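You operate a simulated robot arm through the tools that you are given. There is no shell and no other tool. Be economical: measure what you need, move in short steps, check, and stop when the job is done.

The job below is to be done with a simulated two-armed robot. You get a single attempt, and the scene is never put back.

Task
Put the small gold nut, the small black ring and tin No 72 in the silver tray.
Fine: nut and ring are in the lower drawer; shut it again. Set down upright: small gold nut, what you pick out.
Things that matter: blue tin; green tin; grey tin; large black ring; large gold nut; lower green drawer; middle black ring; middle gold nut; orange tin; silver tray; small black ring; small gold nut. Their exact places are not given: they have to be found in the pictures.

The check looks at the end state, three seconds after you hand in, the way a careful person would. Anything else that was tipped, shoved, dropped, spilled or broken makes it a failure.

Robot
Two 7-joint arms with two-finger parallel grippers on one trunk, on a base that drives. Base frame: it is fixed to the floor where the robot stands at the start and does not move with it; the origin is under the middle of the robot, x ahead of it, y to its left, z up. Units: mm, degrees, N and s.
The left shoulder is at the start at [70, 188, 1384], the right one opposite. With the tool pointing down near the work surface each hand reaches from about 100 to 380 mm from the robot's upright axis, wherever it stands, measured 20 degrees to its own side. Places, roughly: blue tin, green tin, grey tin, orange tin [1250, -500, 1250]; lower green drawer [1100, -300, 500]; silver tray [1000, 0, 800]. Payload 3.91 kg a hand.
Tool frame (each hand has its own): the origin (TCP) lies between the finger pads and is the grasp point; the fingertips stand 30 mm ahead of it; z points along the fingers, y is the line along which they close. The gripper opens to 110 mm. The fingers are 20 mm wide and 10 mm thick; the gripper's body (48 by 112 mm) begins 55 mm behind the TCP.
Orientation is that of the tool frame in the base frame, as a unit quaternion [x, y, z, w]. With the fingers straight down and closing along the base's y, the tool's x points along the base's -x, its y along +y and its z along -z.

Tools
- The arms move only by the tool nudge_tool. It takes "left_series", "right_series" or both (then of equal length, played together; a hand with none holds still); each is a list of rows, each a list of 7 numbers: the opening in per cent of the stroke, from 0 (shut) to 100 (fully open), then the shift along the tool's x, y, z in units of 20 mm (1.0 is 20 mm), then the turn, a rotation vector about the tool's x, y, z in units of 4 degrees (1.0 is 4 degrees). In form: [[fingers, x, y, z, wx, wy, wz], ...]. A call has 1 to 12 rows; each row shifts and turns the commanded pose from where the row before left it, along the tool's axes as they then stand. A call with a number of a shift or a turn outside -1 to 1 is refused whole. Rows are played at 5 a second. More than 50 mm and 8.6 degrees between two rows, or a gripper value outside its range, and nothing of the call is played. A pose out of reach is approached as far as the arm can. The call stops where the force on the tool passes 90 N (or 10 N more than at its start, if that is more) or the arm is blocked; 0.2 s more then pass. Each finger travels about 72 mm/s and halts on what it meets, pressing with about 32 N; the grip force reading is that of the motor and also rises with nothing between the fingers. The clock runs only during rows and for 0.2 s after the last one: add rows that do not move to give the fingers time. It gives the time, the measured TCP pose, the force on the tool (base axes), the opening and the grip force at its end, in the units of the frame above (readings bear some noise), with the torque about the TCP (base axes, N m) and any sound that the robot's microphone picked up, and new pictures: "pictures" is both (left out), scene, wrist or none (wrist: the cameras of the hands that moved).
- Cameras (640 x 400 px; columns grow to the right, rows downward): "scene" is now at [119.6, -9.6, 1581.2]; the picture's right is [-0.14, -0.99, -0.00], its down [-0.83, 0.11, -0.55] and it looks along [0.54, -0.07, -0.84] (base axes); focal length 276 px, centre (320, 200). "left" rides on the left gripper at [73, -17, -103] in its tool frame; the picture's right is [0.23, 0.97, 0.00], its down [-0.76, 0.18, -0.62] and it looks along [-0.61, 0.14, 0.78] (tool axes); focal length 222 px, centre (320, 200). "right" rides on the right gripper at [72, 17, -103] in its tool frame; the picture's right is [-0.23, 0.97, 0.00], its down [-0.76, -0.18, -0.62] and it looks along [-0.61, -0.14, 0.78] (tool axes); focal length 222 px, centre (320, 200).
- slide_trunk(by): slides the trunk up (or, below 0, down) by that many mm; the arms and the scene camera ride with it, the base frame stays. It gives what a move gives, with no picture.
- base_move(legs): drives the robot by 1 to 6 legs, each [ahead, turn to the left] in mm and degrees, along the robot's own axes; the way and the turn of a leg run together, so that a leg with both is an arc; at most 1500 mm and 180 degrees a leg. The arms and the cameras ride along, it lands a little off, and it stops where it bumps. It gives what a move gives, and a new picture of the scene camera.
- aim_head(pan, tilt): turns the head with the scene camera to pan (to the left, within 86 degrees either way) and tilt (down, from -29 to 69), counted from straight ahead of the robot. It gives what a move gives, and a new picture of the scene camera.
- locate(camera, pixels): for up to 12 pixels [column, row] of the newest picture of that camera ("zoom" is the newest enlarged one), the place [x, y, z] in the base frame of the surface seen there, good to about 2 mm. It takes no simulated time.
- zoom(camera, box): a new picture of the part [left, top, right, bottom] of that camera's present view, enlarged. It takes no simulated time.
- finish_job(): hands the job in; it is judged then, once.

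Go step by step. Measure first, check grasps and placings, and put right what went wrong. The budget is 80 turns and 260 pictures, counting those below and the enlarged ones. Unless the task says otherwise, let go and move clear before handing in, and close with one line.

The tools are called after "Request:" as name(argument=value, ...) on one line, values as JSON. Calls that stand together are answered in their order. nudge_tool: Moves the arms, as the interface text tells. Its arguments: {"type":"object","properties":{"left_series":{"type":"array"},"right_series":{"type":"array"},"pictures":{"type":"string","enum":["both","scene","wrist","none"]}},"required":[]} The other tools are called the same way: slide_trunk (by) slides the trunk up or down; base_move (legs) drives the base; aim_head (pan, tilt) turns the head that bears the scene camera; locate (camera, pixels) gives the place of the surface under pixels of a picture; zoom (camera, box) takes an enlarged picture of a part of a camera's view; finish_job () hands the job in.

At the start:

```text
time: 0.0
left_tcp_pos: [615.5, 134.4, 1023.1]
left_tool_rot: [-0.036, 0.999, -0.003, 0.01]
left_wrist_force: [34.7, -210.7, -166.6]
left_ft_torque: [28.44, -10.04, 18.59]
left_gripper_width: 109.8
left_finger_force: 0.0
right_tcp_pos: [458.5, -283.6, 1022.3]
right_tool_rot: [0.001, 1.0, 0.001, 0.0]
right_wrist_force: [0.1, -0.4, -0.4]
right_ft_torque: [0.01, 0.02, -0.02]
right_gripper_width: 110.0
right_finger_force: 0.0
trunk travel left (down, up): [-894.0, 46.0]
robot x, y, heading: [0.3, 6.1, 0.1]
head pan, tilt: [-7.9, 56.8]
```

scene: 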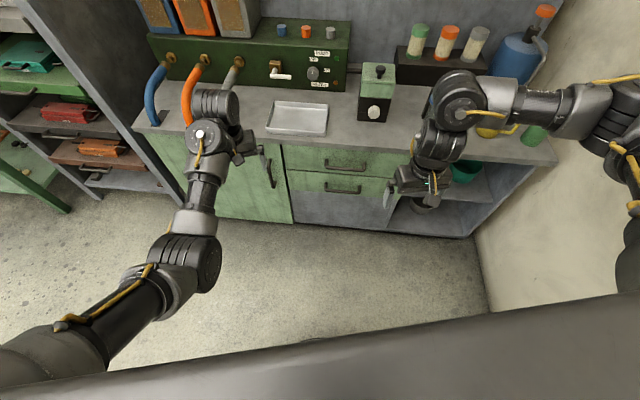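
right: 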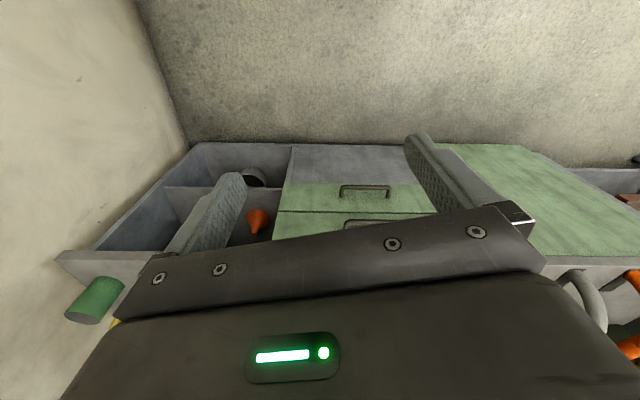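
left: 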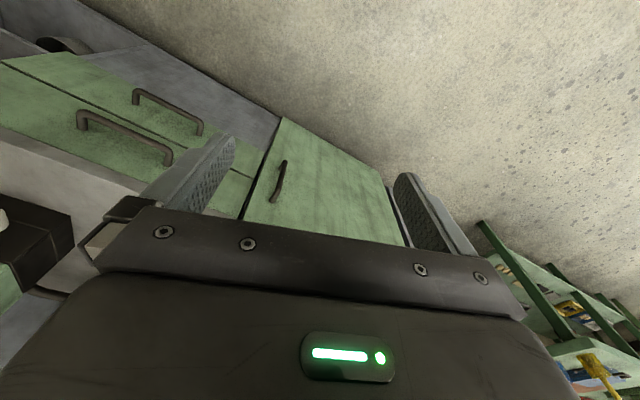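

The left hand starts with a large force reading (about 270 N), and the tins appear around (418,38), (447,40) and (475,43) in the scene picture. I'll look closer at both and measure some places before moving.

Request:
zoom(camera="scene", box=[380, 0, 580, 125])

Request:
zoom(camera="scene", box=[130, 40, 330, 165])

Request:
locate(camera="scene", pixels=[[418, 40], [447, 42], [475, 45], [298, 117], [270, 130], [327, 133], [345, 190], [344, 165], [377, 113], [280, 220], [420, 72], [282, 30]])

```text
3.20 times, centred on (480, 62) of scene
```

zoom: 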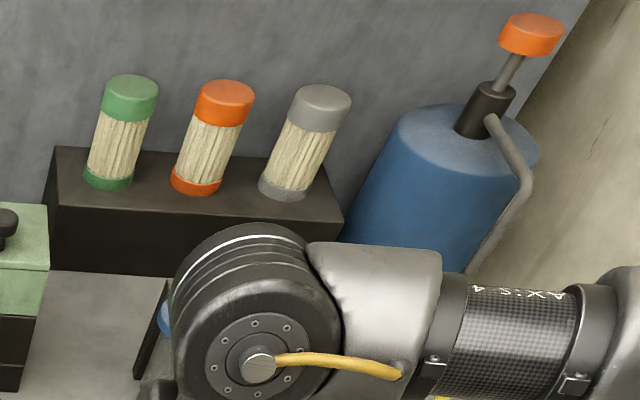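

```text
3.20 times, centred on (230, 102) of scene
```

zoom: 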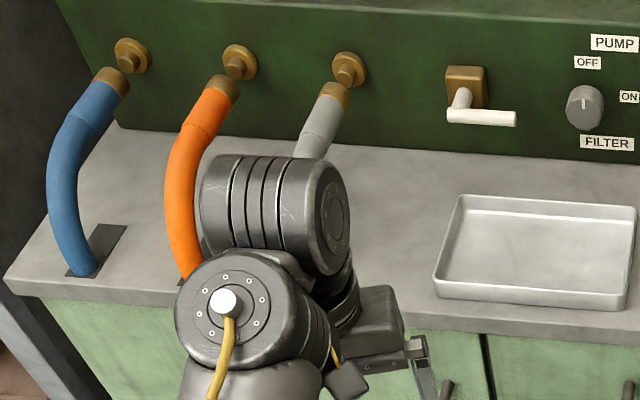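

```text
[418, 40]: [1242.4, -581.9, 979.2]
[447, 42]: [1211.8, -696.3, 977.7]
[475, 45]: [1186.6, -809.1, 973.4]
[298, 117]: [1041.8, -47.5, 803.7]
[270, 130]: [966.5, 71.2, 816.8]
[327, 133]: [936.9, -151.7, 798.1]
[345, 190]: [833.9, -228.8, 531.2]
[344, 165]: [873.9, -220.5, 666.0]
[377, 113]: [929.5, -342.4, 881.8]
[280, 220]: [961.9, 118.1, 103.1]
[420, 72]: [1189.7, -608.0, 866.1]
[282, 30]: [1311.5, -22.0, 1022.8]
```

Three tins stand on a dark shelf with only their label backs or grain showing, and the blue one is not in sight yet. I'll turn the head right to see past the arm, and test the left force reading with a still row.

Request:
aim_head(pan=-30, tilt=35)

Request:
nudge_tool(left_series=[[100, 0, 0, 0, 0, 0, 0]], pictures="none")

```text
time: 0.9
left_tcp_pos: [615.0, 133.2, 1023.4]
left_tool_rot: [-0.039, 0.999, -0.003, 0.012]
left_wrist_force: [13.4, -67.6, -55.7]
left_ft_torque: [9.03, -3.06, 5.93]
left_gripper_width: 109.8
left_finger_force: 0.1
right_tcp_pos: [459.0, -282.6, 1022.2]
right_tool_rot: [0.001, 1.0, 0.001, 0.0]
right_wrist_force: [0.7, 0.7, 0.8]
right_ft_torque: [-0.01, 0.01, 0.02]
right_gripper_width: 109.7
right_finger_force: 0.1
trunk travel left (down, up): [-894.0, 46.0]
robot x, y, heading: [0.6, -0.5, 0.1]
head pan, tilt: [-30.0, 35.0]
```

scene: 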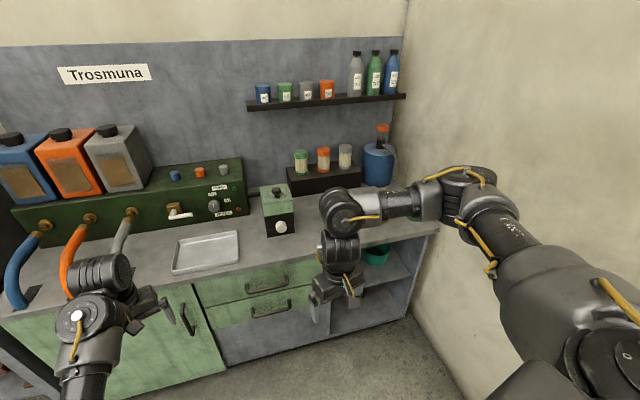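

```text
time: 1.3
left_tcp_pos: [614.8, 133.9, 1023.3]
left_tool_rot: [-0.039, 0.999, -0.003, 0.011]
left_wrist_force: [10.7, -69.5, -53.8]
left_ft_torque: [9.3, -3.19, 6.1]
left_gripper_width: 110.0
left_finger_force: 0.1
right_tcp_pos: [458.7, -282.6, 1021.9]
right_tool_rot: [0.0, 1.0, 0.001, -0.001]
right_wrist_force: [0.0, 0.2, 0.4]
right_ft_torque: [0.01, 0.0, 0.0]
right_gripper_width: 110.0
right_finger_force: 0.1
trunk travel left (down, up): [-894.0, 46.0]
robot x, y, heading: [-2.3, 0.4, 0.1]
head pan, tilt: [-30.0, 35.0]
```

The blue, green, grey and orange tins stand on the upper shelf (262,92)–(327,89). I'll zoom there to read the numbers, and on the left hand to see what presses on it.

Request:
zoom(camera="scene", box=[245, 65, 345, 128])

Request:
zoom(camera="scene", box=[40, 230, 200, 330])

Request:
locate(camera="scene", pixels=[[262, 99], [285, 97], [306, 95], [327, 94], [250, 106], [400, 94], [301, 165], [345, 160], [320, 185], [268, 308], [380, 250], [278, 200]])

Request:
aim_head(pan=30, tilt=60)

```text
6.35 times, centred on (295, 96) of scene
```

zoom: 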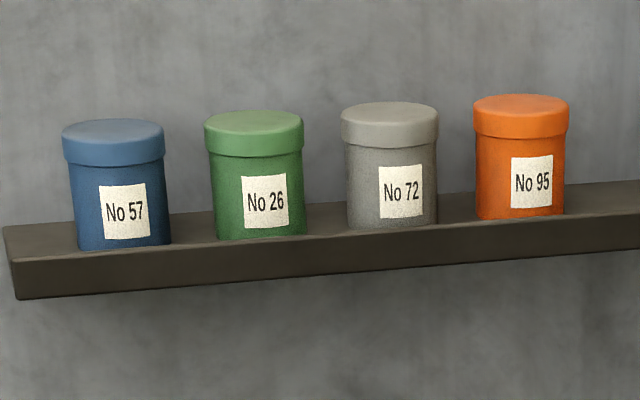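

```text
4.00 times, centred on (120, 280) of scene
```

zoom: 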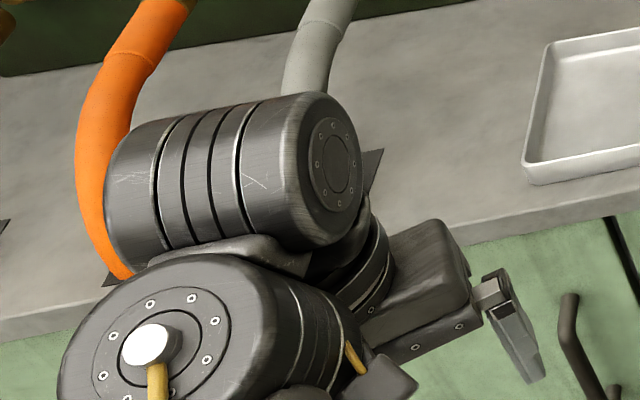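

```text
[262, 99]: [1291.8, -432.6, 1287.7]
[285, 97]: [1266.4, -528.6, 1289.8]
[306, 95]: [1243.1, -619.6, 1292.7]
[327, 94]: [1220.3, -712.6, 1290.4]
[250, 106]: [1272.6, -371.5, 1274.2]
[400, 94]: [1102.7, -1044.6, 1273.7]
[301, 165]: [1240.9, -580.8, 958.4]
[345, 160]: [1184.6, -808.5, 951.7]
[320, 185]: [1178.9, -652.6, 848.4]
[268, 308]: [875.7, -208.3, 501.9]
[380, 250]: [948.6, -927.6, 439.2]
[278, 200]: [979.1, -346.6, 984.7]
```

```text
time: 2.6
left_tcp_pos: [616.1, 132.4, 1023.1]
left_tool_rot: [-0.04, 0.999, -0.004, 0.011]
left_wrist_force: [9.3, -71.7, -50.6]
left_ft_torque: [9.59, -3.13, 6.24]
left_gripper_width: 110.1
left_finger_force: 0.2
right_tcp_pos: [460.1, -283.8, 1022.0]
right_tool_rot: [0.0, 1.0, 0.001, 0.0]
right_wrist_force: [-0.4, 0.0, 0.0]
right_ft_torque: [0.01, -0.01, 0.03]
right_gripper_width: 109.8
right_finger_force: 0.1
trunk travel left (down, up): [-894.0, 46.0]
robot x, y, heading: [-1.7, -3.0, 0.2]
head pan, tilt: [30.0, 60.0]
```

scene: 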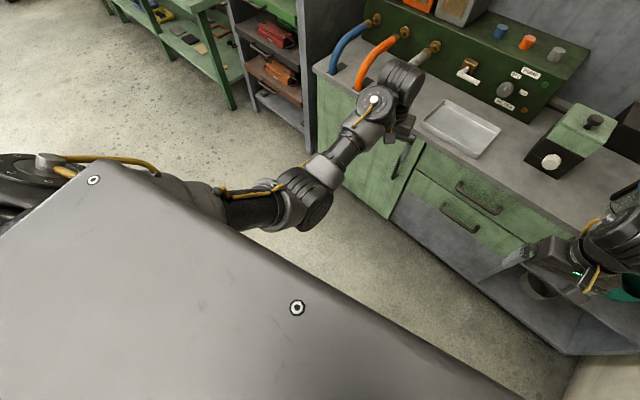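

The number 72 is on the grey tin, at about [1243, -620, 1293]; the furniture is turned about -14° from my x axis. The left force looks like the hand touching its own arm, so I'll ease it away, and measure the drawers in this view around (460,215).

Request:
locate(camera="scene", pixels=[[441, 206], [478, 232], [458, 186], [500, 212], [405, 192], [412, 218], [518, 258], [425, 122], [495, 135], [440, 100], [462, 128], [460, 219]])

Request:
zoom(camera="scene", box=[380, 90, 540, 280])

Request:
nudge_tool(left_series=[[100, 0, 0, 1, 0, 0, 0], [100, 0, 0, 1, 0, 0, 0], [100, 0, 0, 1, 0, 0, 0]], pictures="none")

```text
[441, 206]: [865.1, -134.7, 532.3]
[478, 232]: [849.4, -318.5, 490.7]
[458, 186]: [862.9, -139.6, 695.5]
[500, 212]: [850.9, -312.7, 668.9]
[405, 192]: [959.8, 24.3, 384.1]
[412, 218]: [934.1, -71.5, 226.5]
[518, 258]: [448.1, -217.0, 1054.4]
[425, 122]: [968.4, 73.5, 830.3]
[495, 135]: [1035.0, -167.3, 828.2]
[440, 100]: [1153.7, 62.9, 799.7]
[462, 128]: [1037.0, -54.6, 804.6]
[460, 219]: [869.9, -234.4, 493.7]
```

```text
2.11 times, centred on (460, 185) of scene
```

zoom: 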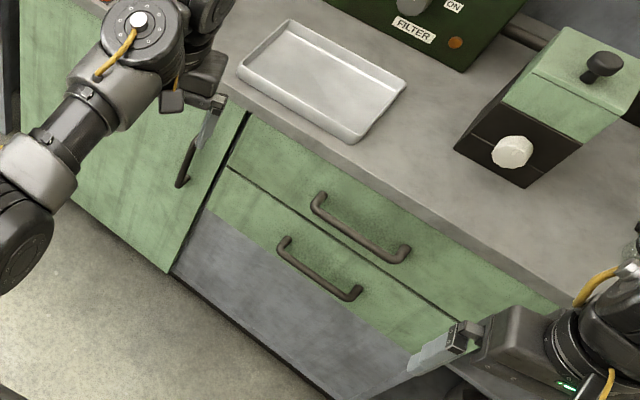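

```text
time: 3.4
left_tcp_pos: [618.1, 133.8, 962.3]
left_tool_rot: [-0.036, 0.999, -0.002, 0.009]
left_wrist_force: [0.3, 0.2, 0.1]
left_ft_torque: [0.05, -0.04, -0.03]
left_gripper_width: 110.0
left_finger_force: 0.1
right_tcp_pos: [459.1, -283.8, 1023.3]
right_tool_rot: [-0.001, 1.0, 0.001, 0.0]
right_wrist_force: [-0.5, -0.1, 0.6]
right_ft_torque: [-0.03, 0.03, -0.01]
right_gripper_width: 110.1
right_finger_force: 0.1
trunk travel left (down, up): [-894.0, 46.0]
robot x, y, heading: [-3.9, -0.5, 0.2]
head pan, tilt: [30.0, 60.0]
```

The left hand is free now (force near 0). The lower handle runs from about [865,-135,530] to [849,-318,500]. I'll pull the left hand back and begin turning the right hand to point forward with fingers closing vertically.

Request:
locate(camera="scene", pixels=[[297, 308], [100, 185], [400, 365], [560, 390], [500, 262], [412, 200], [398, 217], [560, 350]])

Request:
nudge_tool(left_series=[[100, 1, 0, 0, 0, 0, 0], [100, 1, 0, 0, 0, 0, 0], [100, 1, 0, 0, 0, 0, 0], [100, 1, 0, 0, 0, 0, 0], [100, 1, 0, 0, 0, 0, 0], [100, 1, 0, 0, 0, 0, 0], [100, 1, 0, 0, 0, 0, 0], [100, 1, 0, 0, 0, 0, 0], [100, 0, 0, 0, 0, 0, 0]], right_series=[[100, 0, 0, 0, -0.962, -0.962, 0.962], [100, 0, 0, 0, -0.962, -0.962, 0.962], [100, 0, 0, 0, -0.962, -0.962, 0.962], [100, 0, 0, 0, -0.962, -0.962, 0.962], [100, 0, 0, 0, -0.962, -0.962, 0.962], [100, 0, 0, 0, -0.962, -0.962, 0.962], [100, 0, 0, 0, -0.962, -0.962, 0.962], [100, 0, 0, 0, -0.962, -0.962, 0.962], [100, 0, 0, 0, -0.962, -0.962, 0.962]], pictures="scene")

```text
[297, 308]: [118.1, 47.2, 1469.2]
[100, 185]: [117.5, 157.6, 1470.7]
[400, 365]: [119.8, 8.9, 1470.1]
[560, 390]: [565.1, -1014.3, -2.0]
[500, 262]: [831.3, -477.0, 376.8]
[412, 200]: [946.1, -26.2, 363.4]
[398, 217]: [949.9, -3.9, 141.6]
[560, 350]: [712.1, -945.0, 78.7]
```

```text
time: 5.4
left_tcp_pos: [463.6, 125.0, 945.2]
left_tool_rot: [-0.036, 0.999, -0.004, 0.012]
left_wrist_force: [-0.3, -0.2, -0.6]
left_ft_torque: [-0.02, 0.0, -0.02]
left_gripper_width: 110.0
left_finger_force: 0.0
left hand out of reach, approached as far as the arm can: row 6, 7, 8
right_tcp_pos: [459.6, -282.8, 1022.7]
right_tool_rot: [0.288, 0.866, 0.289, 0.289]
right_wrist_force: [-1.2, 0.7, -0.2]
right_ft_torque: [-0.02, 0.0, -0.01]
right_gripper_width: 110.1
right_finger_force: 0.0
trunk travel left (down, up): [-894.0, 46.0]
robot x, y, heading: [1.8, -3.2, -0.0]
head pan, tilt: [30.0, 60.0]
```

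scene: 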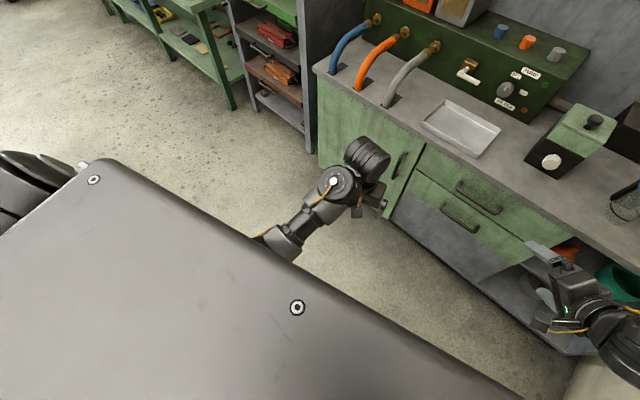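

The right hand turned halfway as expected. I'll finish its turn, then lower the trunk and face the cabinet.

Request:
nudge_tool(right_series=[[100, 0, 0, 0, -0.962, -0.962, 0.962], [100, 0, 0, 0, -0.962, -0.962, 0.962], [100, 0, 0, 0, -0.962, -0.962, 0.962], [100, 0, 0, 0, -0.962, -0.962, 0.962], [100, 0, 0, 0, -0.962, -0.962, 0.962], [100, 0, 0, 0, -0.962, -0.962, 0.962], [100, 0, 0, 0, -0.962, -0.962, 0.962], [100, 0, 0, 0, -0.962, -0.962, 0.962], [100, 0, 0, 0, -0.962, -0.962, 0.962]], pictures="none")

Request:
slide_trunk(by=-450)

Request:
base_move(legs=[[0, -14.3]])

Request:
aim_head(pan=0, tilt=38)

```text
time: 7.4
left_tcp_pos: [463.8, 124.9, 944.4]
left_tool_rot: [-0.035, 0.999, -0.003, 0.012]
left_wrist_force: [-0.1, 0.5, -0.1]
left_ft_torque: [0.02, 0.06, 0.0]
left_gripper_width: 110.0
left_finger_force: 0.0
right_tcp_pos: [459.2, -283.0, 1022.8]
right_tool_rot: [0.5, 0.5, 0.5, 0.5]
right_wrist_force: [-0.6, -0.7, -0.1]
right_ft_torque: [-0.01, 0.01, -0.03]
right_gripper_width: 110.3
right_finger_force: 0.1
trunk travel left (down, up): [-894.0, 46.0]
robot x, y, heading: [0.7, 2.3, 0.0]
head pan, tilt: [30.0, 60.0]
```

```text
refused: -450 is not a number from -400 to 400
```

```text
time: 8.6
left_tcp_pos: [480.3, 8.2, 945.3]
left_tool_rot: [0.088, 0.996, -0.005, 0.011]
left_wrist_force: [0.0, 0.3, 0.0]
left_ft_torque: [0.03, -0.01, -0.03]
left_gripper_width: 110.1
left_finger_force: 0.1
right_tcp_pos: [377.3, -386.6, 1022.0]
right_tool_rot: [0.558, 0.434, 0.435, 0.557]
right_wrist_force: [-0.7, -0.6, -0.8]
right_ft_torque: [-0.03, -0.04, -0.03]
right_gripper_width: 110.0
right_finger_force: 0.1
trunk travel left (down, up): [-894.0, 46.0]
robot x, y, heading: [-2.9, 2.4, -14.4]
head pan, tilt: [30.0, 60.0]
```

scene: 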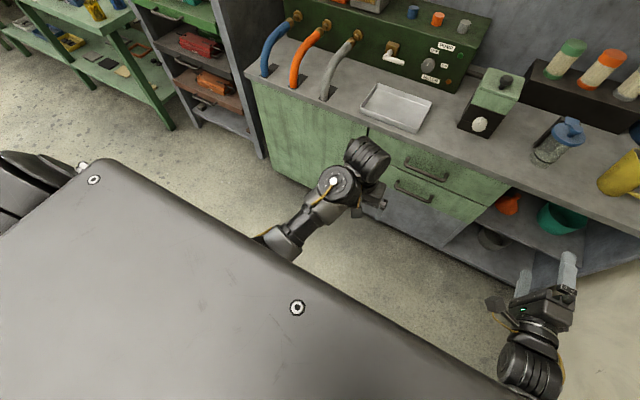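

```text
time: 9.6
left_tcp_pos: [480.6, 8.9, 945.7]
left_tool_rot: [0.087, 0.996, -0.004, 0.012]
left_wrist_force: [-0.5, 0.0, 0.5]
left_ft_torque: [0.0, 0.0, -0.02]
left_gripper_width: 110.1
left_finger_force: 0.1
right_tcp_pos: [375.9, -386.2, 1022.1]
right_tool_rot: [0.558, 0.435, 0.435, 0.557]
right_wrist_force: [0.1, 0.2, -0.8]
right_ft_torque: [-0.01, 0.03, 0.02]
right_gripper_width: 109.9
right_finger_force: 0.1
trunk travel left (down, up): [-894.0, 46.0]
robot x, y, heading: [-4.6, 1.4, -14.0]
head pan, tilt: [0.0, 38.0]
```

scene: 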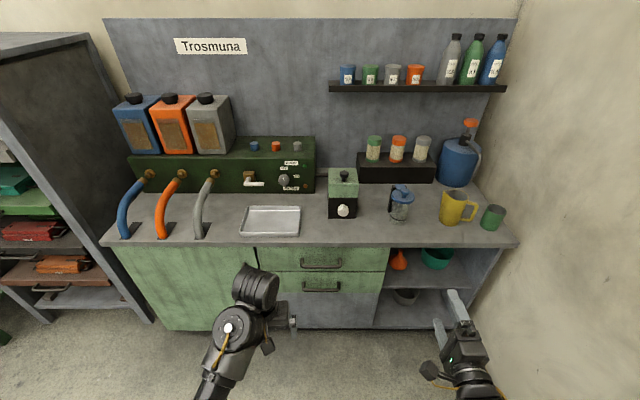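

Now the whole bench is square in view. I'll measure the lower handle (303–340,286), drawer front, tray and grey tin.

Request:
zoom(camera="scene", box=[230, 180, 400, 310])

Request:
locate(camera="scene", pixels=[[322, 285], [308, 286], [336, 286], [322, 263], [345, 278], [270, 281], [375, 285], [258, 246], [388, 250], [300, 292], [322, 300], [392, 80]])

Request:
locate(camera="scene", pixels=[[245, 209], [297, 209], [239, 235], [297, 236], [270, 222], [250, 213], [291, 231], [392, 67], [386, 88], [380, 98], [110, 243], [515, 243]])

Request:
slide_trunk(by=-400)

```text
3.08 times, centred on (315, 245) of scene
```

zoom: 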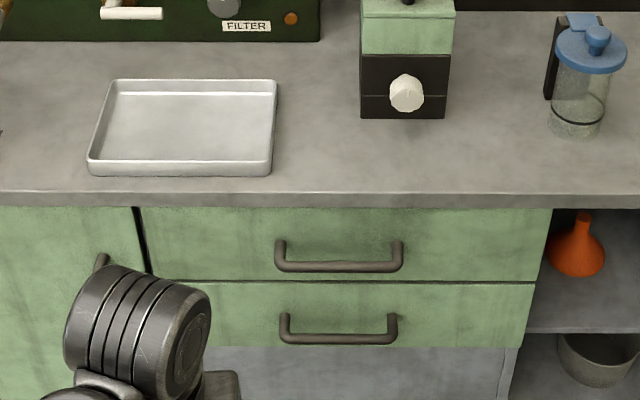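

```text
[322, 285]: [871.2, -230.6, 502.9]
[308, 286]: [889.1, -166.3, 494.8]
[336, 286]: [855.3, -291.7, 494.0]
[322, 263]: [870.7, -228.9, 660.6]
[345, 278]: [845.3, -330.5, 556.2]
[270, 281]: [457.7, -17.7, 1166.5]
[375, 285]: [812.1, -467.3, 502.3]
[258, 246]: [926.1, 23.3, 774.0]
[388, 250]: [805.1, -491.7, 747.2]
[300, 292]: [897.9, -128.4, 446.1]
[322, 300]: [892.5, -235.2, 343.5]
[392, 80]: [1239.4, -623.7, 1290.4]
```

```text
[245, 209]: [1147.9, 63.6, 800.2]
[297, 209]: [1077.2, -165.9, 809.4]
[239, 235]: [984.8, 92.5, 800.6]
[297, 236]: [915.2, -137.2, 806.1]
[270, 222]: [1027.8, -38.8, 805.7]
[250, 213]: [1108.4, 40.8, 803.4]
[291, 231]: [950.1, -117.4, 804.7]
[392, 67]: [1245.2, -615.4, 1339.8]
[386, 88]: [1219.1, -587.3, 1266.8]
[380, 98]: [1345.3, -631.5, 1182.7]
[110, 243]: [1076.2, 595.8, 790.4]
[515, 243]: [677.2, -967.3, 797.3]
```

```text
time: 13.4
left_tcp_pos: [480.7, 9.7, 542.7]
left_tool_rot: [0.088, 0.996, -0.005, 0.011]
left_wrist_force: [0.8, -0.2, 0.6]
left_ft_torque: [0.0, 0.0, 0.01]
left_gripper_width: 109.8
left_finger_force: 0.1
right_tcp_pos: [376.2, -386.3, 621.9]
right_tool_rot: [0.558, 0.435, 0.435, 0.557]
right_wrist_force: [0.2, 0.5, 0.3]
right_ft_torque: [0.03, -0.02, 0.02]
right_gripper_width: 110.3
right_finger_force: 0.0
trunk travel left (down, up): [-494.0, 446.0]
robot x, y, heading: [-1.5, 0.5, -14.3]
head pan, tilt: [0.0, 38.0]
```

The trunk is lowered 400 mm. My handle pixels hit the drawer face instead of the bar, so I'll take a fresh view from the new height and measure again.

Request:
aim_head(pan=0, tilt=35)

Request:
zoom(camera="scene", box=[220, 150, 420, 275])

```text
time: 14.0
left_tcp_pos: [479.9, 9.2, 544.7]
left_tool_rot: [0.087, 0.996, -0.005, 0.011]
left_wrist_force: [-0.7, 0.7, -0.6]
left_ft_torque: [-0.02, -0.02, 0.02]
left_gripper_width: 110.1
left_finger_force: 0.2
right_tcp_pos: [376.6, -386.4, 621.7]
right_tool_rot: [0.558, 0.434, 0.435, 0.557]
right_wrist_force: [-0.2, -0.5, 0.1]
right_ft_torque: [0.0, -0.01, 0.04]
right_gripper_width: 109.9
right_finger_force: 0.1
trunk travel left (down, up): [-494.0, 446.0]
robot x, y, heading: [2.1, 0.8, -14.1]
head pan, tilt: [0.0, 35.0]
```

scene: 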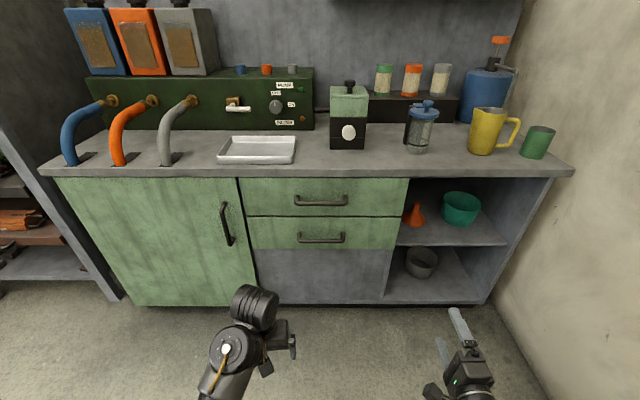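

```text
3.20 times, centred on (320, 212) of scene
```

zoom: 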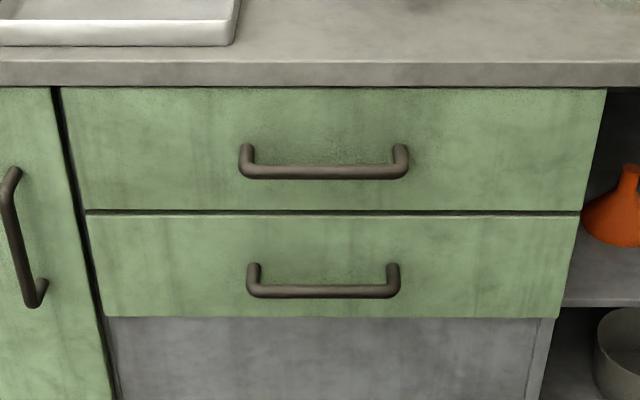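

Request:
locate(camera="zoom", pixels=[[322, 291], [270, 291], [380, 291], [322, 172], [254, 272], [393, 272], [322, 250], [88, 214], [580, 218], [110, 316], [555, 317], [322, 315]])

```text
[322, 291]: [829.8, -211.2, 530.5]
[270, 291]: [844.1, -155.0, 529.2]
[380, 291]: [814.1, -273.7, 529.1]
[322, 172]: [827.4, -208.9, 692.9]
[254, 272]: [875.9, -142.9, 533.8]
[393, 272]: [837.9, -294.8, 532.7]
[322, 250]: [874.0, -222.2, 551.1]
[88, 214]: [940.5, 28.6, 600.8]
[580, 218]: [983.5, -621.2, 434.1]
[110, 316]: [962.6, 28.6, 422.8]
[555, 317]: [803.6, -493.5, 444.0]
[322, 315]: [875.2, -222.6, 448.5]
```

The lower bar's centre is near [834,-212,530], 40 mm in front of the face, and the drawer is about 530 mm wide. I'll move the left hand out to the side, clear of the drawer's path, then drive 200 mm ahead.

Request:
nudge_tool(left_series=[[100, 0, 1, 0, 0, 0, 0], [100, 0, 1, 0, 0, 0, 0], [100, 0, 1, 0, 0, 0, 0], [100, 0, 1, 0, 0, 0, 0], [100, 0, 1, 0, 0, 0, 0], [100, 0, 1, 0, 0, 0, 0], [100, 0, 1, 0, 0, 0, 0], [100, 0, 1, 0, 0, 0, 0], [100, 0, 1, 0, 0, 0, 0], [100, 0, 1, 0, 0, 0, 0], [100, 0, 1, 0, 0, 0, 0], [100, 0, 0, 0, 0, 0, 0]], pictures="none")

Request:
base_move(legs=[[200, 0]])

```text
time: 14.7
left_tcp_pos: [482.8, 53.7, 538.2]
left_tool_rot: [0.073, 0.997, -0.006, 0.011]
left_wrist_force: [-2.2, -21.8, -10.9]
left_ft_torque: [2.77, -1.24, 1.99]
left_gripper_width: 109.9
left_finger_force: 0.0
left hand out of reach, approached as far as the arm can: row 2
right_tcp_pos: [377.2, -387.2, 623.4]
right_tool_rot: [0.558, 0.434, 0.435, 0.557]
right_wrist_force: [1.3, -0.1, -0.5]
right_ft_torque: [-0.03, -0.01, -0.03]
right_gripper_width: 110.0
right_finger_force: 0.1
trunk travel left (down, up): [-494.0, 446.0]
robot x, y, heading: [0.2, -0.1, -14.0]
head pan, tilt: [0.0, 35.0]
stopped in row 3 (left hand): the force on the tool passed its limit at 127 N (the readings are from after the stop); the commanded pose is now the measured one
```

```text
time: 16.3
left_tcp_pos: [678.1, 5.1, 537.1]
left_tool_rot: [0.073, 0.997, -0.006, 0.011]
left_wrist_force: [-3.6, -37.8, -24.9]
left_ft_torque: [4.53, -2.73, 3.31]
left_gripper_width: 109.9
left_finger_force: 0.1
right_tcp_pos: [570.6, -437.3, 621.3]
right_tool_rot: [0.558, 0.435, 0.435, 0.558]
right_wrist_force: [0.1, -0.8, -0.8]
right_ft_torque: [0.01, -0.02, -0.01]
right_gripper_width: 109.8
right_finger_force: 0.1
trunk travel left (down, up): [-494.0, 446.0]
robot x, y, heading: [193.7, -47.4, -14.2]
head pan, tilt: [0.0, 35.0]
```

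scene: 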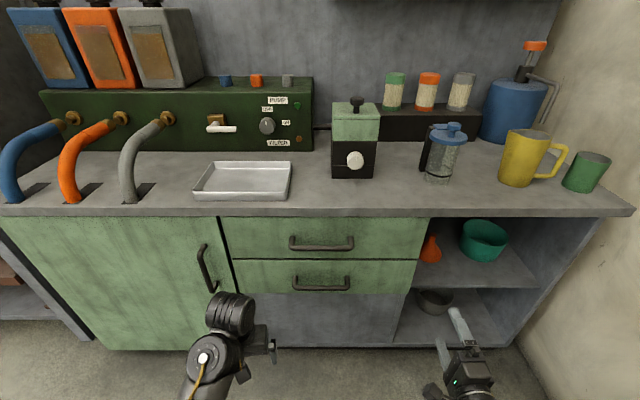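

Moving the left hand sideways made it touch its own forearm again, so its wrist is folded too tightly. I'll back it off and unfold it by tilting the fingers forward, watching the force.

Request:
nudge_tool(left_series=[[100, 0, -1, 0.5, 0, 0, 0], [100, 0, -1, 0, 0, 0, 0], [100, 0, 0, 0, 0, -1, 0], [100, 0, 0, 0, 0, -1, 0], [100, 0, 0, 0, 0, -1, 0], [100, 0, 0, 0, 0, -1, 0], [100, 0, 0, 0, 0, -1, 0], [100, 0, 0, 0, 0, -1, 0], [100, 0, 0, 0, 0, -1, 0], [100, 0, 0, 0, 0, -1, 0], [100, 0, 0, 0, 0, -1, 0], [100, 0, 0, 0, 0, -1, 0]], pictures="scene")

```text
time: 18.9
left_tcp_pos: [672.4, -33.5, 527.8]
left_tool_rot: [0.066, 0.933, -0.031, 0.352]
left_wrist_force: [-0.6, -0.2, 0.2]
left_ft_torque: [-0.01, -0.02, 0.04]
left_gripper_width: 109.8
left_finger_force: 0.1
right_tcp_pos: [571.4, -436.0, 620.9]
right_tool_rot: [0.558, 0.434, 0.436, 0.557]
right_wrist_force: [0.1, -0.1, 0.6]
right_ft_torque: [0.01, -0.02, -0.01]
right_gripper_width: 110.1
right_finger_force: 0.1
trunk travel left (down, up): [-494.0, 446.0]
robot x, y, heading: [196.5, -49.3, -14.1]
head pan, tilt: [0.0, 35.0]
```

scene: 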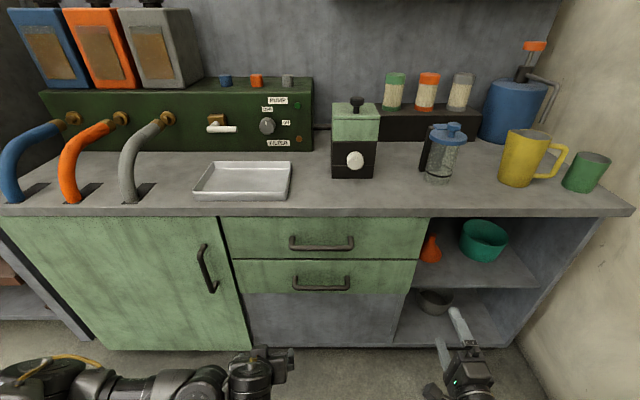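

The tilt freed the left hand and brought its elbow out to the side. Now I'll slide it left, out of the drawer's path.

Request:
nudge_tool(left_series=[[100, 0, 1, 0, 0, 0, 0], [100, 0, 1, 0, 0, 0, 0], [100, 0, 1, 0, 0, 0, 0], [100, 0, 1, 0, 0, 0, 0], [100, 0, 1, 0, 0, 0, 0], [100, 0, 1, 0, 0, 0, 0], [100, 0, 1, 0, 0, 0, 0], [100, 0, 1, 0, 0, 0, 0], [100, 0, 1, 0, 0, 0, 0], [100, 0, 1, 0, 0, 0, 0], [100, 0, 1, 0, 0, 0, 0], [100, 0, 1, 0, 0, 0, 0]], right_series=[[100, 1, 0, 0, 0, 0, 0], [100, 1, 0, 0, 0, 0, 0], [100, 1, 0, 0, 0, 0, 0], [100, 1, 0, 0, 0, 0, 0], [100, 1, 0, 0, 0, 0, 0], [100, 1, 0, 0, 0, 0, 0], [100, 0, -1, 0, 0, 0, 0], [100, 0, -1, 0, 0, 0, 0], [100, 0, -1, 0, 0, 0, 0], [100, 0, -1, 0, 0, 0, 0], [100, 1, 0, 0, 0, 0, 0], [100, 1, 0, 0, 0, 0, 0]])

```text
time: 21.5
left_tcp_pos: [706.7, 202.1, 525.2]
left_tool_rot: [0.067, 0.933, -0.031, 0.351]
left_wrist_force: [-0.2, 0.1, -1.0]
left_ft_torque: [-0.01, -0.04, -0.02]
left_gripper_width: 109.8
left_finger_force: 0.1
right_tcp_pos: [609.8, -280.3, 542.1]
right_tool_rot: [0.558, 0.435, 0.435, 0.557]
right_wrist_force: [0.4, -0.2, -0.2]
right_ft_torque: [0.0, 0.02, -0.03]
right_gripper_width: 110.0
right_finger_force: 0.2
trunk travel left (down, up): [-494.0, 446.0]
robot x, y, heading: [192.7, -50.5, -14.2]
head pan, tilt: [0.0, 35.0]
```

scene: 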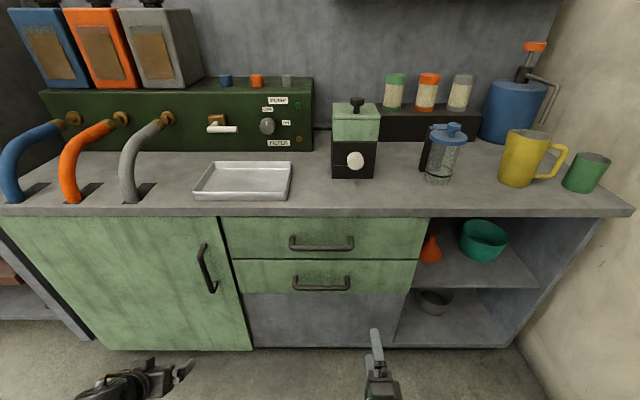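
right: 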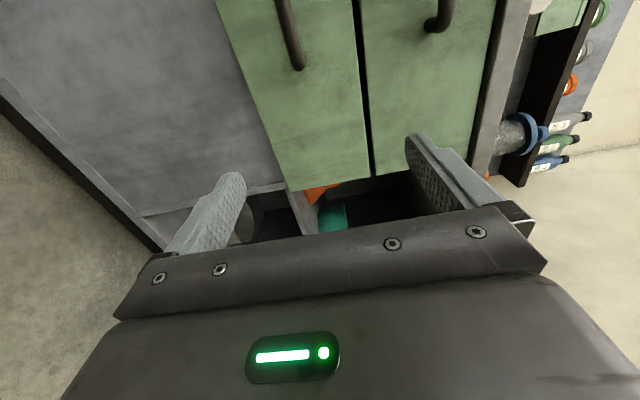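
left: 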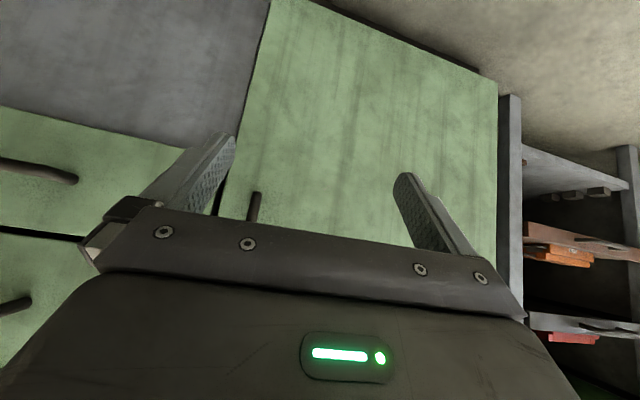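

The right hand is at the handle's height, 121 mm to its right and 200 mm short. I'll shift it in front of the bar and part of the way in.

Request:
nudge_tool(right_series=[[100, 1, -0.1, 0, 0, 0, 0], [100, 1, -0.1, 0, 0, 0, 0], [100, 1, -0.1, 0, 0, 0, 0], [100, 1, -0.1, 0, 0, 0, 0], [100, 1, -0.1, 0, 0, 0, 0], [100, 1, -0.1, 0, 0, 0, 0], [100, 0, 0, 1, 0, 0, 0], [100, 0, 0, 1, 0, 0, 0], [100, 0, 0, 1, 0, 0, 0], [100, 0, 0, 1, 0, 0, 0], [100, 0, 0, 1, 0, 0, 0], [100, 0, 0, 1, 0, 0, 0]])

```text
time: 22.6
left_tcp_pos: [707.4, 201.6, 526.1]
left_tool_rot: [0.066, 0.934, -0.03, 0.351]
left_wrist_force: [0.5, 0.1, 0.3]
left_ft_torque: [-0.01, -0.02, 0.01]
left_gripper_width: 110.0
left_finger_force: 0.1
right_tcp_pos: [604.8, -243.3, 500.3]
right_tool_rot: [0.515, 0.492, 0.403, 0.575]
right_wrist_force: [0.6, 0.1, 0.5]
right_ft_torque: [0.02, -0.01, 0.0]
right_gripper_width: 110.1
right_finger_force: 0.1
trunk travel left (down, up): [-494.0, 446.0]
robot x, y, heading: [196.0, -48.7, -13.9]
head pan, tilt: [0.0, 35.0]
stopped in row 5 (right hand): the arm was blocked; the commanded pose is now the measured one
```

scene: 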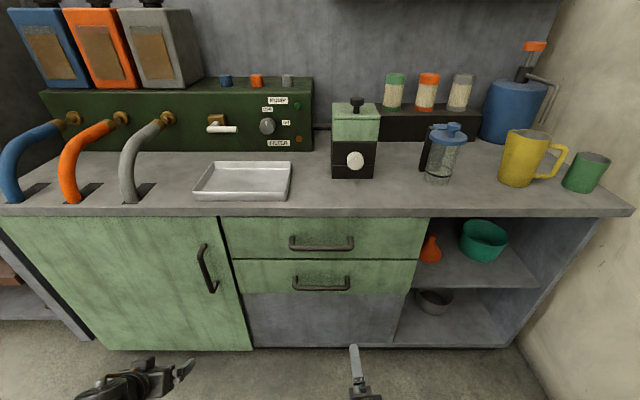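
right: 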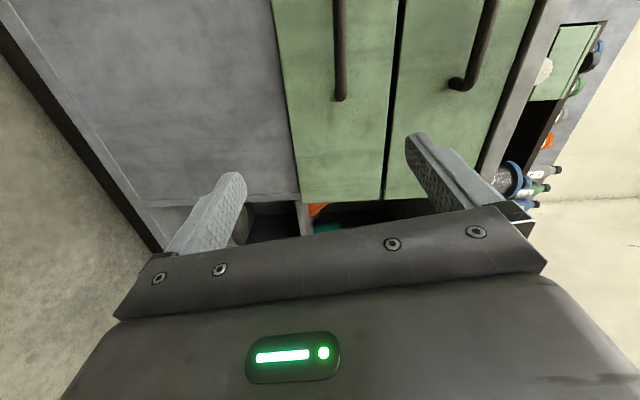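

The arm was blocked (likely a joint limit) while crossing inward this close to the body. I'll restore the orientation, back off a little and extend forward first.

Request:
nudge_tool(right_series=[[100, -1, 0.3, 0, 0, -0.24, 0.73], [100, -0.5, 0.5, 0, 0, -0.24, 0.73], [100, 0, 0.5, 0.5, 0, -0.23, 0.72], [100, 0, 0.2, 1, 0, 0, 0], [100, 0, 0, 1, 0, 0, 0], [100, 0, 0, 1, 0, 0, 0], [100, 0, 0, 1, 0, 0, 0], [100, 0, 0, 1, 0, 0, 0]], pictures="wrist")

```text
time: 24.6
left_tcp_pos: [707.4, 201.2, 525.5]
left_tool_rot: [0.067, 0.933, -0.03, 0.352]
left_wrist_force: [-0.2, 0.7, -0.1]
left_ft_torque: [-0.01, -0.01, -0.03]
left_gripper_width: 110.5
left_finger_force: 0.0
right_tcp_pos: [688.2, -330.2, 512.7]
right_tool_rot: [0.542, 0.469, 0.404, 0.568]
right_wrist_force: [-0.4, -0.9, -0.7]
right_ft_torque: [0.02, -0.02, -0.01]
right_gripper_width: 109.9
right_finger_force: 0.0
trunk travel left (down, up): [-494.0, 446.0]
robot x, y, heading: [194.1, -46.8, -14.1]
head pan, tilt: [0.0, 35.0]
stopped in row 8 (right hand): the arm was blocked; the commanded pose is now the measured one
```

right: 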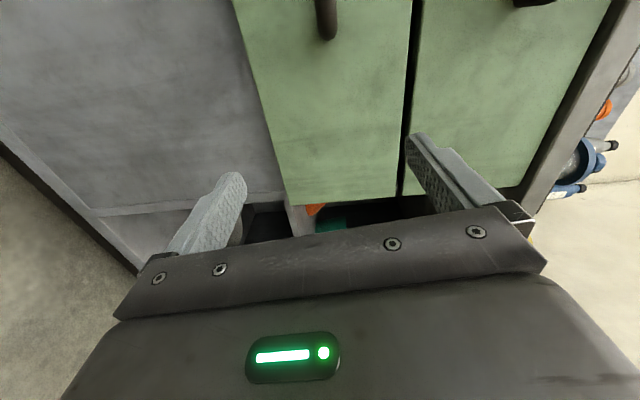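

The right wrist hits a joint limit in this roll, so I'll change plan: the left hand, already tilted ~41° with its natural roll, can hook both fingers behind the bar (36 mm gap). I'll take the right hand up and away while turning it back to tool-down, and raise the left hand and bring it inward.

Request:
nudge_tool(left_series=[[100, -0.656, 0, -0.755, 0.49, 0, 0.57], [100, -0.656, 0, -0.755, 0.49, 0, 0.57], [100, -0.656, 0, -0.755, 0, 0, 0], [100, -0.656, 0, -0.755, 0, 0, 0], [100, -0.656, 0, -0.755, 0, 0, 0], [100, -0.656, 0, -0.755, 0, 0, 0], [100, 0, -1, 0, 0, 0, 0], [100, 0, -1, 0, 0, 0, 0], [100, 0, -1, 0, 0, 0, 0], [100, 0, -1, 0, 0, 0, 0], [100, 0, -1, 0, 0, 0, 0], [100, 0, -1, 0, 0, 0, 0]], right_series=[[100, -0.6, 1, -0.8, 0, 0, 0], [100, -0.6, 1, -0.8, 0, 0, 0], [100, -0.6, 1, -0.8, 0, 0, 0], [100, -0.6, 1, -0.8, 0, 0, 0], [100, -0.6, 1, -0.8, 0, 0, 0], [100, -0.6, 1, -0.5, 0, 0, 0], [100, -0.6, 1, 0, 0.962, 0.962, -0.962], [100, 0, 0, 0, 0.962, 0.962, -0.962], [100, 0, 0, 0, 0.962, 0.962, -0.962], [100, 0, 0, 0, 0.962, 0.962, -0.962], [100, 0, 0, 0, 0.962, 0.962, -0.962], [100, 0, 0, 0, 0.962, 0.962, -0.962]], pictures="scene")

```text
time: 27.2
left_tcp_pos: [698.8, 103.6, 632.0]
left_tool_rot: [0.116, 0.928, -0.05, 0.351]
left_wrist_force: [-0.5, 0.6, 0.6]
left_ft_torque: [0.0, -0.02, 0.01]
left_gripper_width: 110.1
left_finger_force: 0.1
left hand out of reach, approached as far as the arm can: row 10, 11, 12
right_tcp_pos: [588.8, -378.3, 662.4]
right_tool_rot: [0.451, 0.739, 0.284, 0.412]
right_wrist_force: [0.2, 0.4, 0.0]
right_ft_torque: [-0.02, 0.0, 0.02]
right_gripper_width: 110.1
right_finger_force: 0.1
trunk travel left (down, up): [-494.0, 446.0]
robot x, y, heading: [192.4, -48.6, -14.1]
head pan, tilt: [0.0, 35.0]
```

scene: 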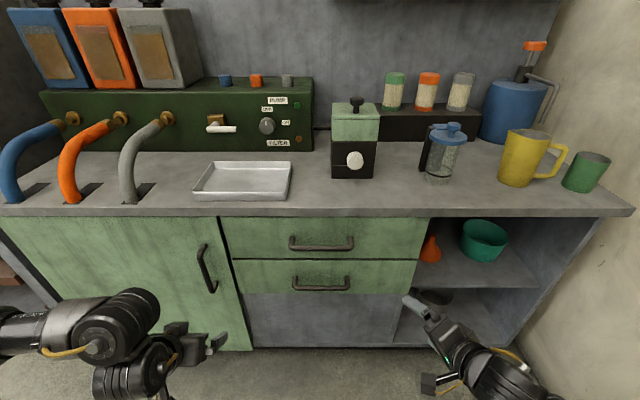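

The left hand is too close to its shoulder to cross further; extending it forward first should help. The right hand continues turning back to tool-down.

Request:
nudge_tool(left_series=[[100, -0.755, 0, 0.656, 0, 0, 0], [100, -0.755, 0, 0.656, 0, 0, 0], [100, -0.755, 0, 0.656, 0, 0, 0], [100, -0.755, 0, 0.656, 0, 0, 0], [100, -0.755, 0, 0.656, 0, 0, 0], [100, -0.755, 0, 0.656, 0, 0, 0], [100, 0, -1, 0, 0, 0, 0], [100, 0, -1, 0, 0, 0, 0], [100, 0, -1, 0, 0, 0, 0], [100, 0, -1, 0, 0, 0, 0], [100, 0, -1, 0, 0, 0, 0], [100, 0, -1, 0, 0, 0, 0]], right_series=[[100, 0, 0, 0, 0.962, 0.962, -0.962], [100, 0, 0, 0, 0.962, 0.962, -0.962], [100, 0, 0, 0, 0.962, 0.962, -0.962], [100, 0, 0, 0, 0.962, 0.962, -0.962], [100, 0, 0, 0, 0.962, 0.962, -0.962], [100, 0, 0, 0, 0.962, 0.962, -0.962], [100, 0, 0, 0, 0.962, 0.962, -0.962], [100, 0, 0, 0, 0.962, 0.962, -0.962], [100, 0, 0, 0, 0.962, 0.962, -0.962], [100, 0, 0, 0, 0, 0, 0], [100, 0, 0, 0, 0, 0, 0], [100, 0, 0, 0, 0, 0, 0]], pictures="scene")

```text
time: 29.8
left_tcp_pos: [783.9, -42.3, 630.4]
left_tool_rot: [0.116, 0.928, -0.048, 0.35]
left_wrist_force: [-1.2, -0.5, -0.1]
left_ft_torque: [0.0, -0.01, 0.0]
left_gripper_width: 110.0
left_finger_force: 0.0
right_tcp_pos: [588.7, -378.3, 662.3]
right_tool_rot: [0.381, 0.843, 0.209, 0.316]
right_wrist_force: [0.1, 0.9, 0.1]
right_ft_torque: [0.01, -0.06, 0.0]
right_gripper_width: 110.3
right_finger_force: 0.0
right hand out of reach, approached as far as the arm can: row 4, 5, 6, 7, 8, 9
trunk travel left (down, up): [-494.0, 446.0]
robot x, y, heading: [194.4, -50.8, -14.1]
head pan, tilt: [0.0, 35.0]
```

scene: 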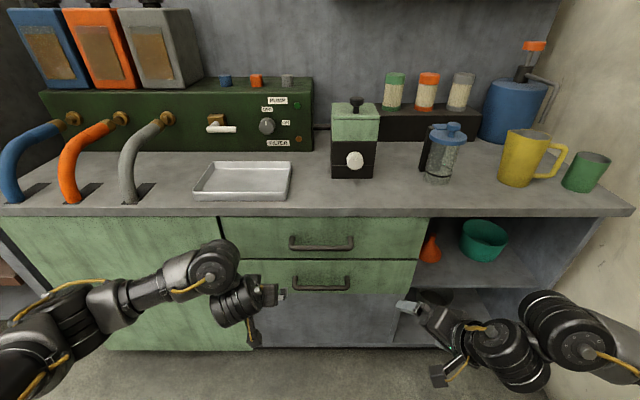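

The left hand is now at 770 ahead, level with the upper gap. I'll bring it in front of the bar with fingers narrowed to 40 mm, and first check where the right elbow is relative to the wall.

Request:
nudge_tool(left_series=[[36, 0, -1, 0, 0, 0, 0], [36, 0, -1, 0, 0, 0, 0], [36, 0, -1, 0, 0, 0, 0], [36, 0, -1, 0, 0, 0, 0], [36, 0, -1, 0, 0, 0, 0], [36, 0, -1, 0, 0, 0, 0], [36, -0.283, 0, 0.883, 0, 0, 0], [36, -0.283, 0, 0.883, 0, 0, 0], [36, -0.283, 0, 0.883, 0, 0, 0], [36, 0, 0, 0, 0, 0, 0]])

Request:
locate(camera="scene", pixels=[[545, 330], [595, 335], [630, 350], [440, 375], [412, 306], [600, 290]])

```text
time: 32.0
left_tcp_pos: [802.3, -169.2, 603.4]
left_tool_rot: [0.116, 0.929, -0.049, 0.349]
left_wrist_force: [-0.1, -0.2, -0.2]
left_ft_torque: [-0.01, 0.0, 0.03]
left_gripper_width: 39.4
left_finger_force: 0.0
right_tcp_pos: [587.6, -379.6, 662.4]
right_tool_rot: [0.382, 0.843, 0.209, 0.315]
right_wrist_force: [0.4, 0.4, -0.2]
right_ft_torque: [0.01, 0.02, 0.01]
right_gripper_width: 110.0
right_finger_force: 0.1
trunk travel left (down, up): [-494.0, 446.0]
robot x, y, heading: [196.6, -49.2, -14.1]
head pan, tilt: [0.0, 35.0]
```

scene: 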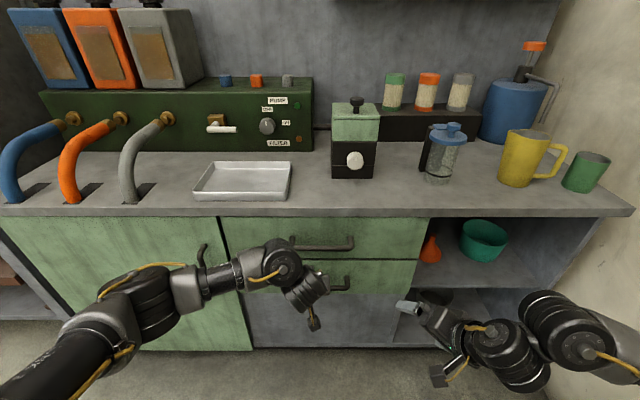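
left: 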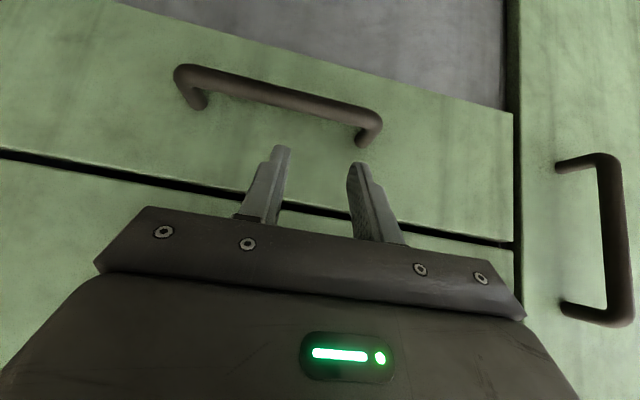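

```text
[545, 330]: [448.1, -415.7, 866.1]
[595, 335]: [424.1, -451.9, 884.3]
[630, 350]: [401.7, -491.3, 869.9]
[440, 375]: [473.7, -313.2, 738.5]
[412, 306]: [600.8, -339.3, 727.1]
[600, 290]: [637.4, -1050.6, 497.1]
```

The left camera shows the lower bar from (190,85) to (370,125) with the fingertips just in front of it. I'll measure the bar precisely from here.

Request:
locate(camera="left", pixels=[[190, 75], [230, 84], [280, 94], [320, 102], [362, 112], [366, 140], [190, 102], [300, 140], [370, 120], [300, 118]])

Request:
zoom(camera="left", box=[160, 40, 420, 260])

```text
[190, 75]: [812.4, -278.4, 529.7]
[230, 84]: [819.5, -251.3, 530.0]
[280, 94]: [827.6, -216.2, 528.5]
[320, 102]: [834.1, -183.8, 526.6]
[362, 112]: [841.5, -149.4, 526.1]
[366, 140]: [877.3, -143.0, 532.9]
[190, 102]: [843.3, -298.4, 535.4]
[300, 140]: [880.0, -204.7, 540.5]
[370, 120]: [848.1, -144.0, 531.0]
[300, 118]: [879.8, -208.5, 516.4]
```

```text
1.82 times, centred on (290, 150) of left
```

zoom: 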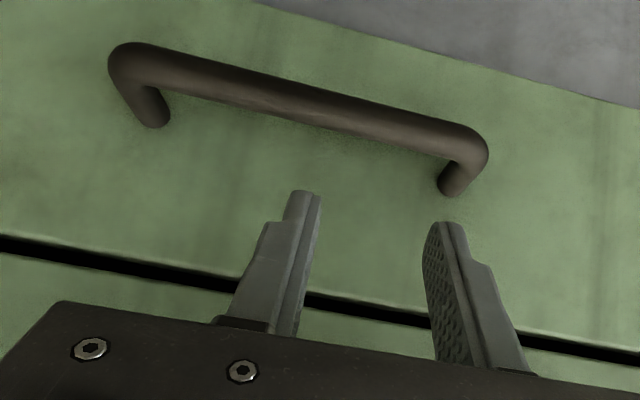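

The bar centre is about 859 ahead at z 530, and the face is at 903. I'll centre the hand on the bar and slide the fingers down behind it along the tool axis.

Request:
nudge_tool(left_series=[[36, 0.15, -1, 0, 0, 0, 0], [36, 0, 0, 1, 0, 0, 0], [36, 0, 0, 1, 0, 0, 0], [36, 0, 0, 1, 0, 0, 0], [36, 0, 0, 0.9, 0, 0, 0], [36, 0, 0, 0, 0, 0, 0]])

```text
time: 33.4
left_tcp_pos: [841.8, -203.2, 544.7]
left_tool_rot: [0.116, 0.928, -0.047, 0.35]
left_wrist_force: [-0.3, -0.4, 4.2]
left_ft_torque: [0.13, -0.02, -0.02]
left_gripper_width: 39.6
left_finger_force: 0.0
right_tcp_pos: [588.0, -378.5, 662.1]
right_tool_rot: [0.381, 0.843, 0.21, 0.316]
right_wrist_force: [-0.4, 0.2, -0.2]
right_ft_torque: [0.02, 0.02, -0.01]
right_gripper_width: 109.7
right_finger_force: 0.1
trunk travel left (down, up): [-494.0, 446.0]
robot x, y, heading: [194.1, -51.1, -14.0]
head pan, tilt: [0.0, 35.0]
```

scene: 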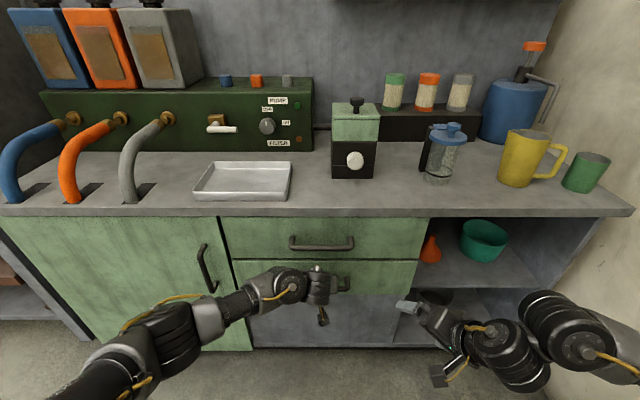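
left: 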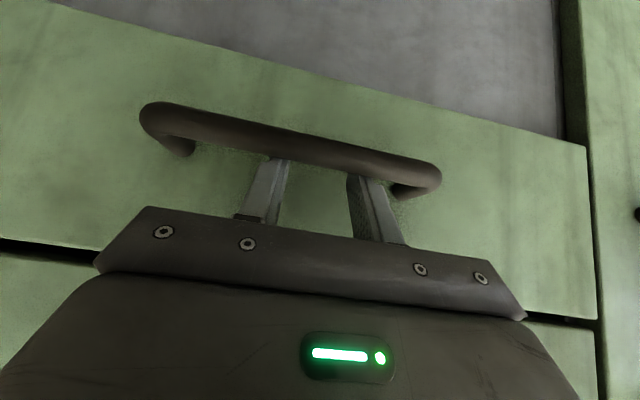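

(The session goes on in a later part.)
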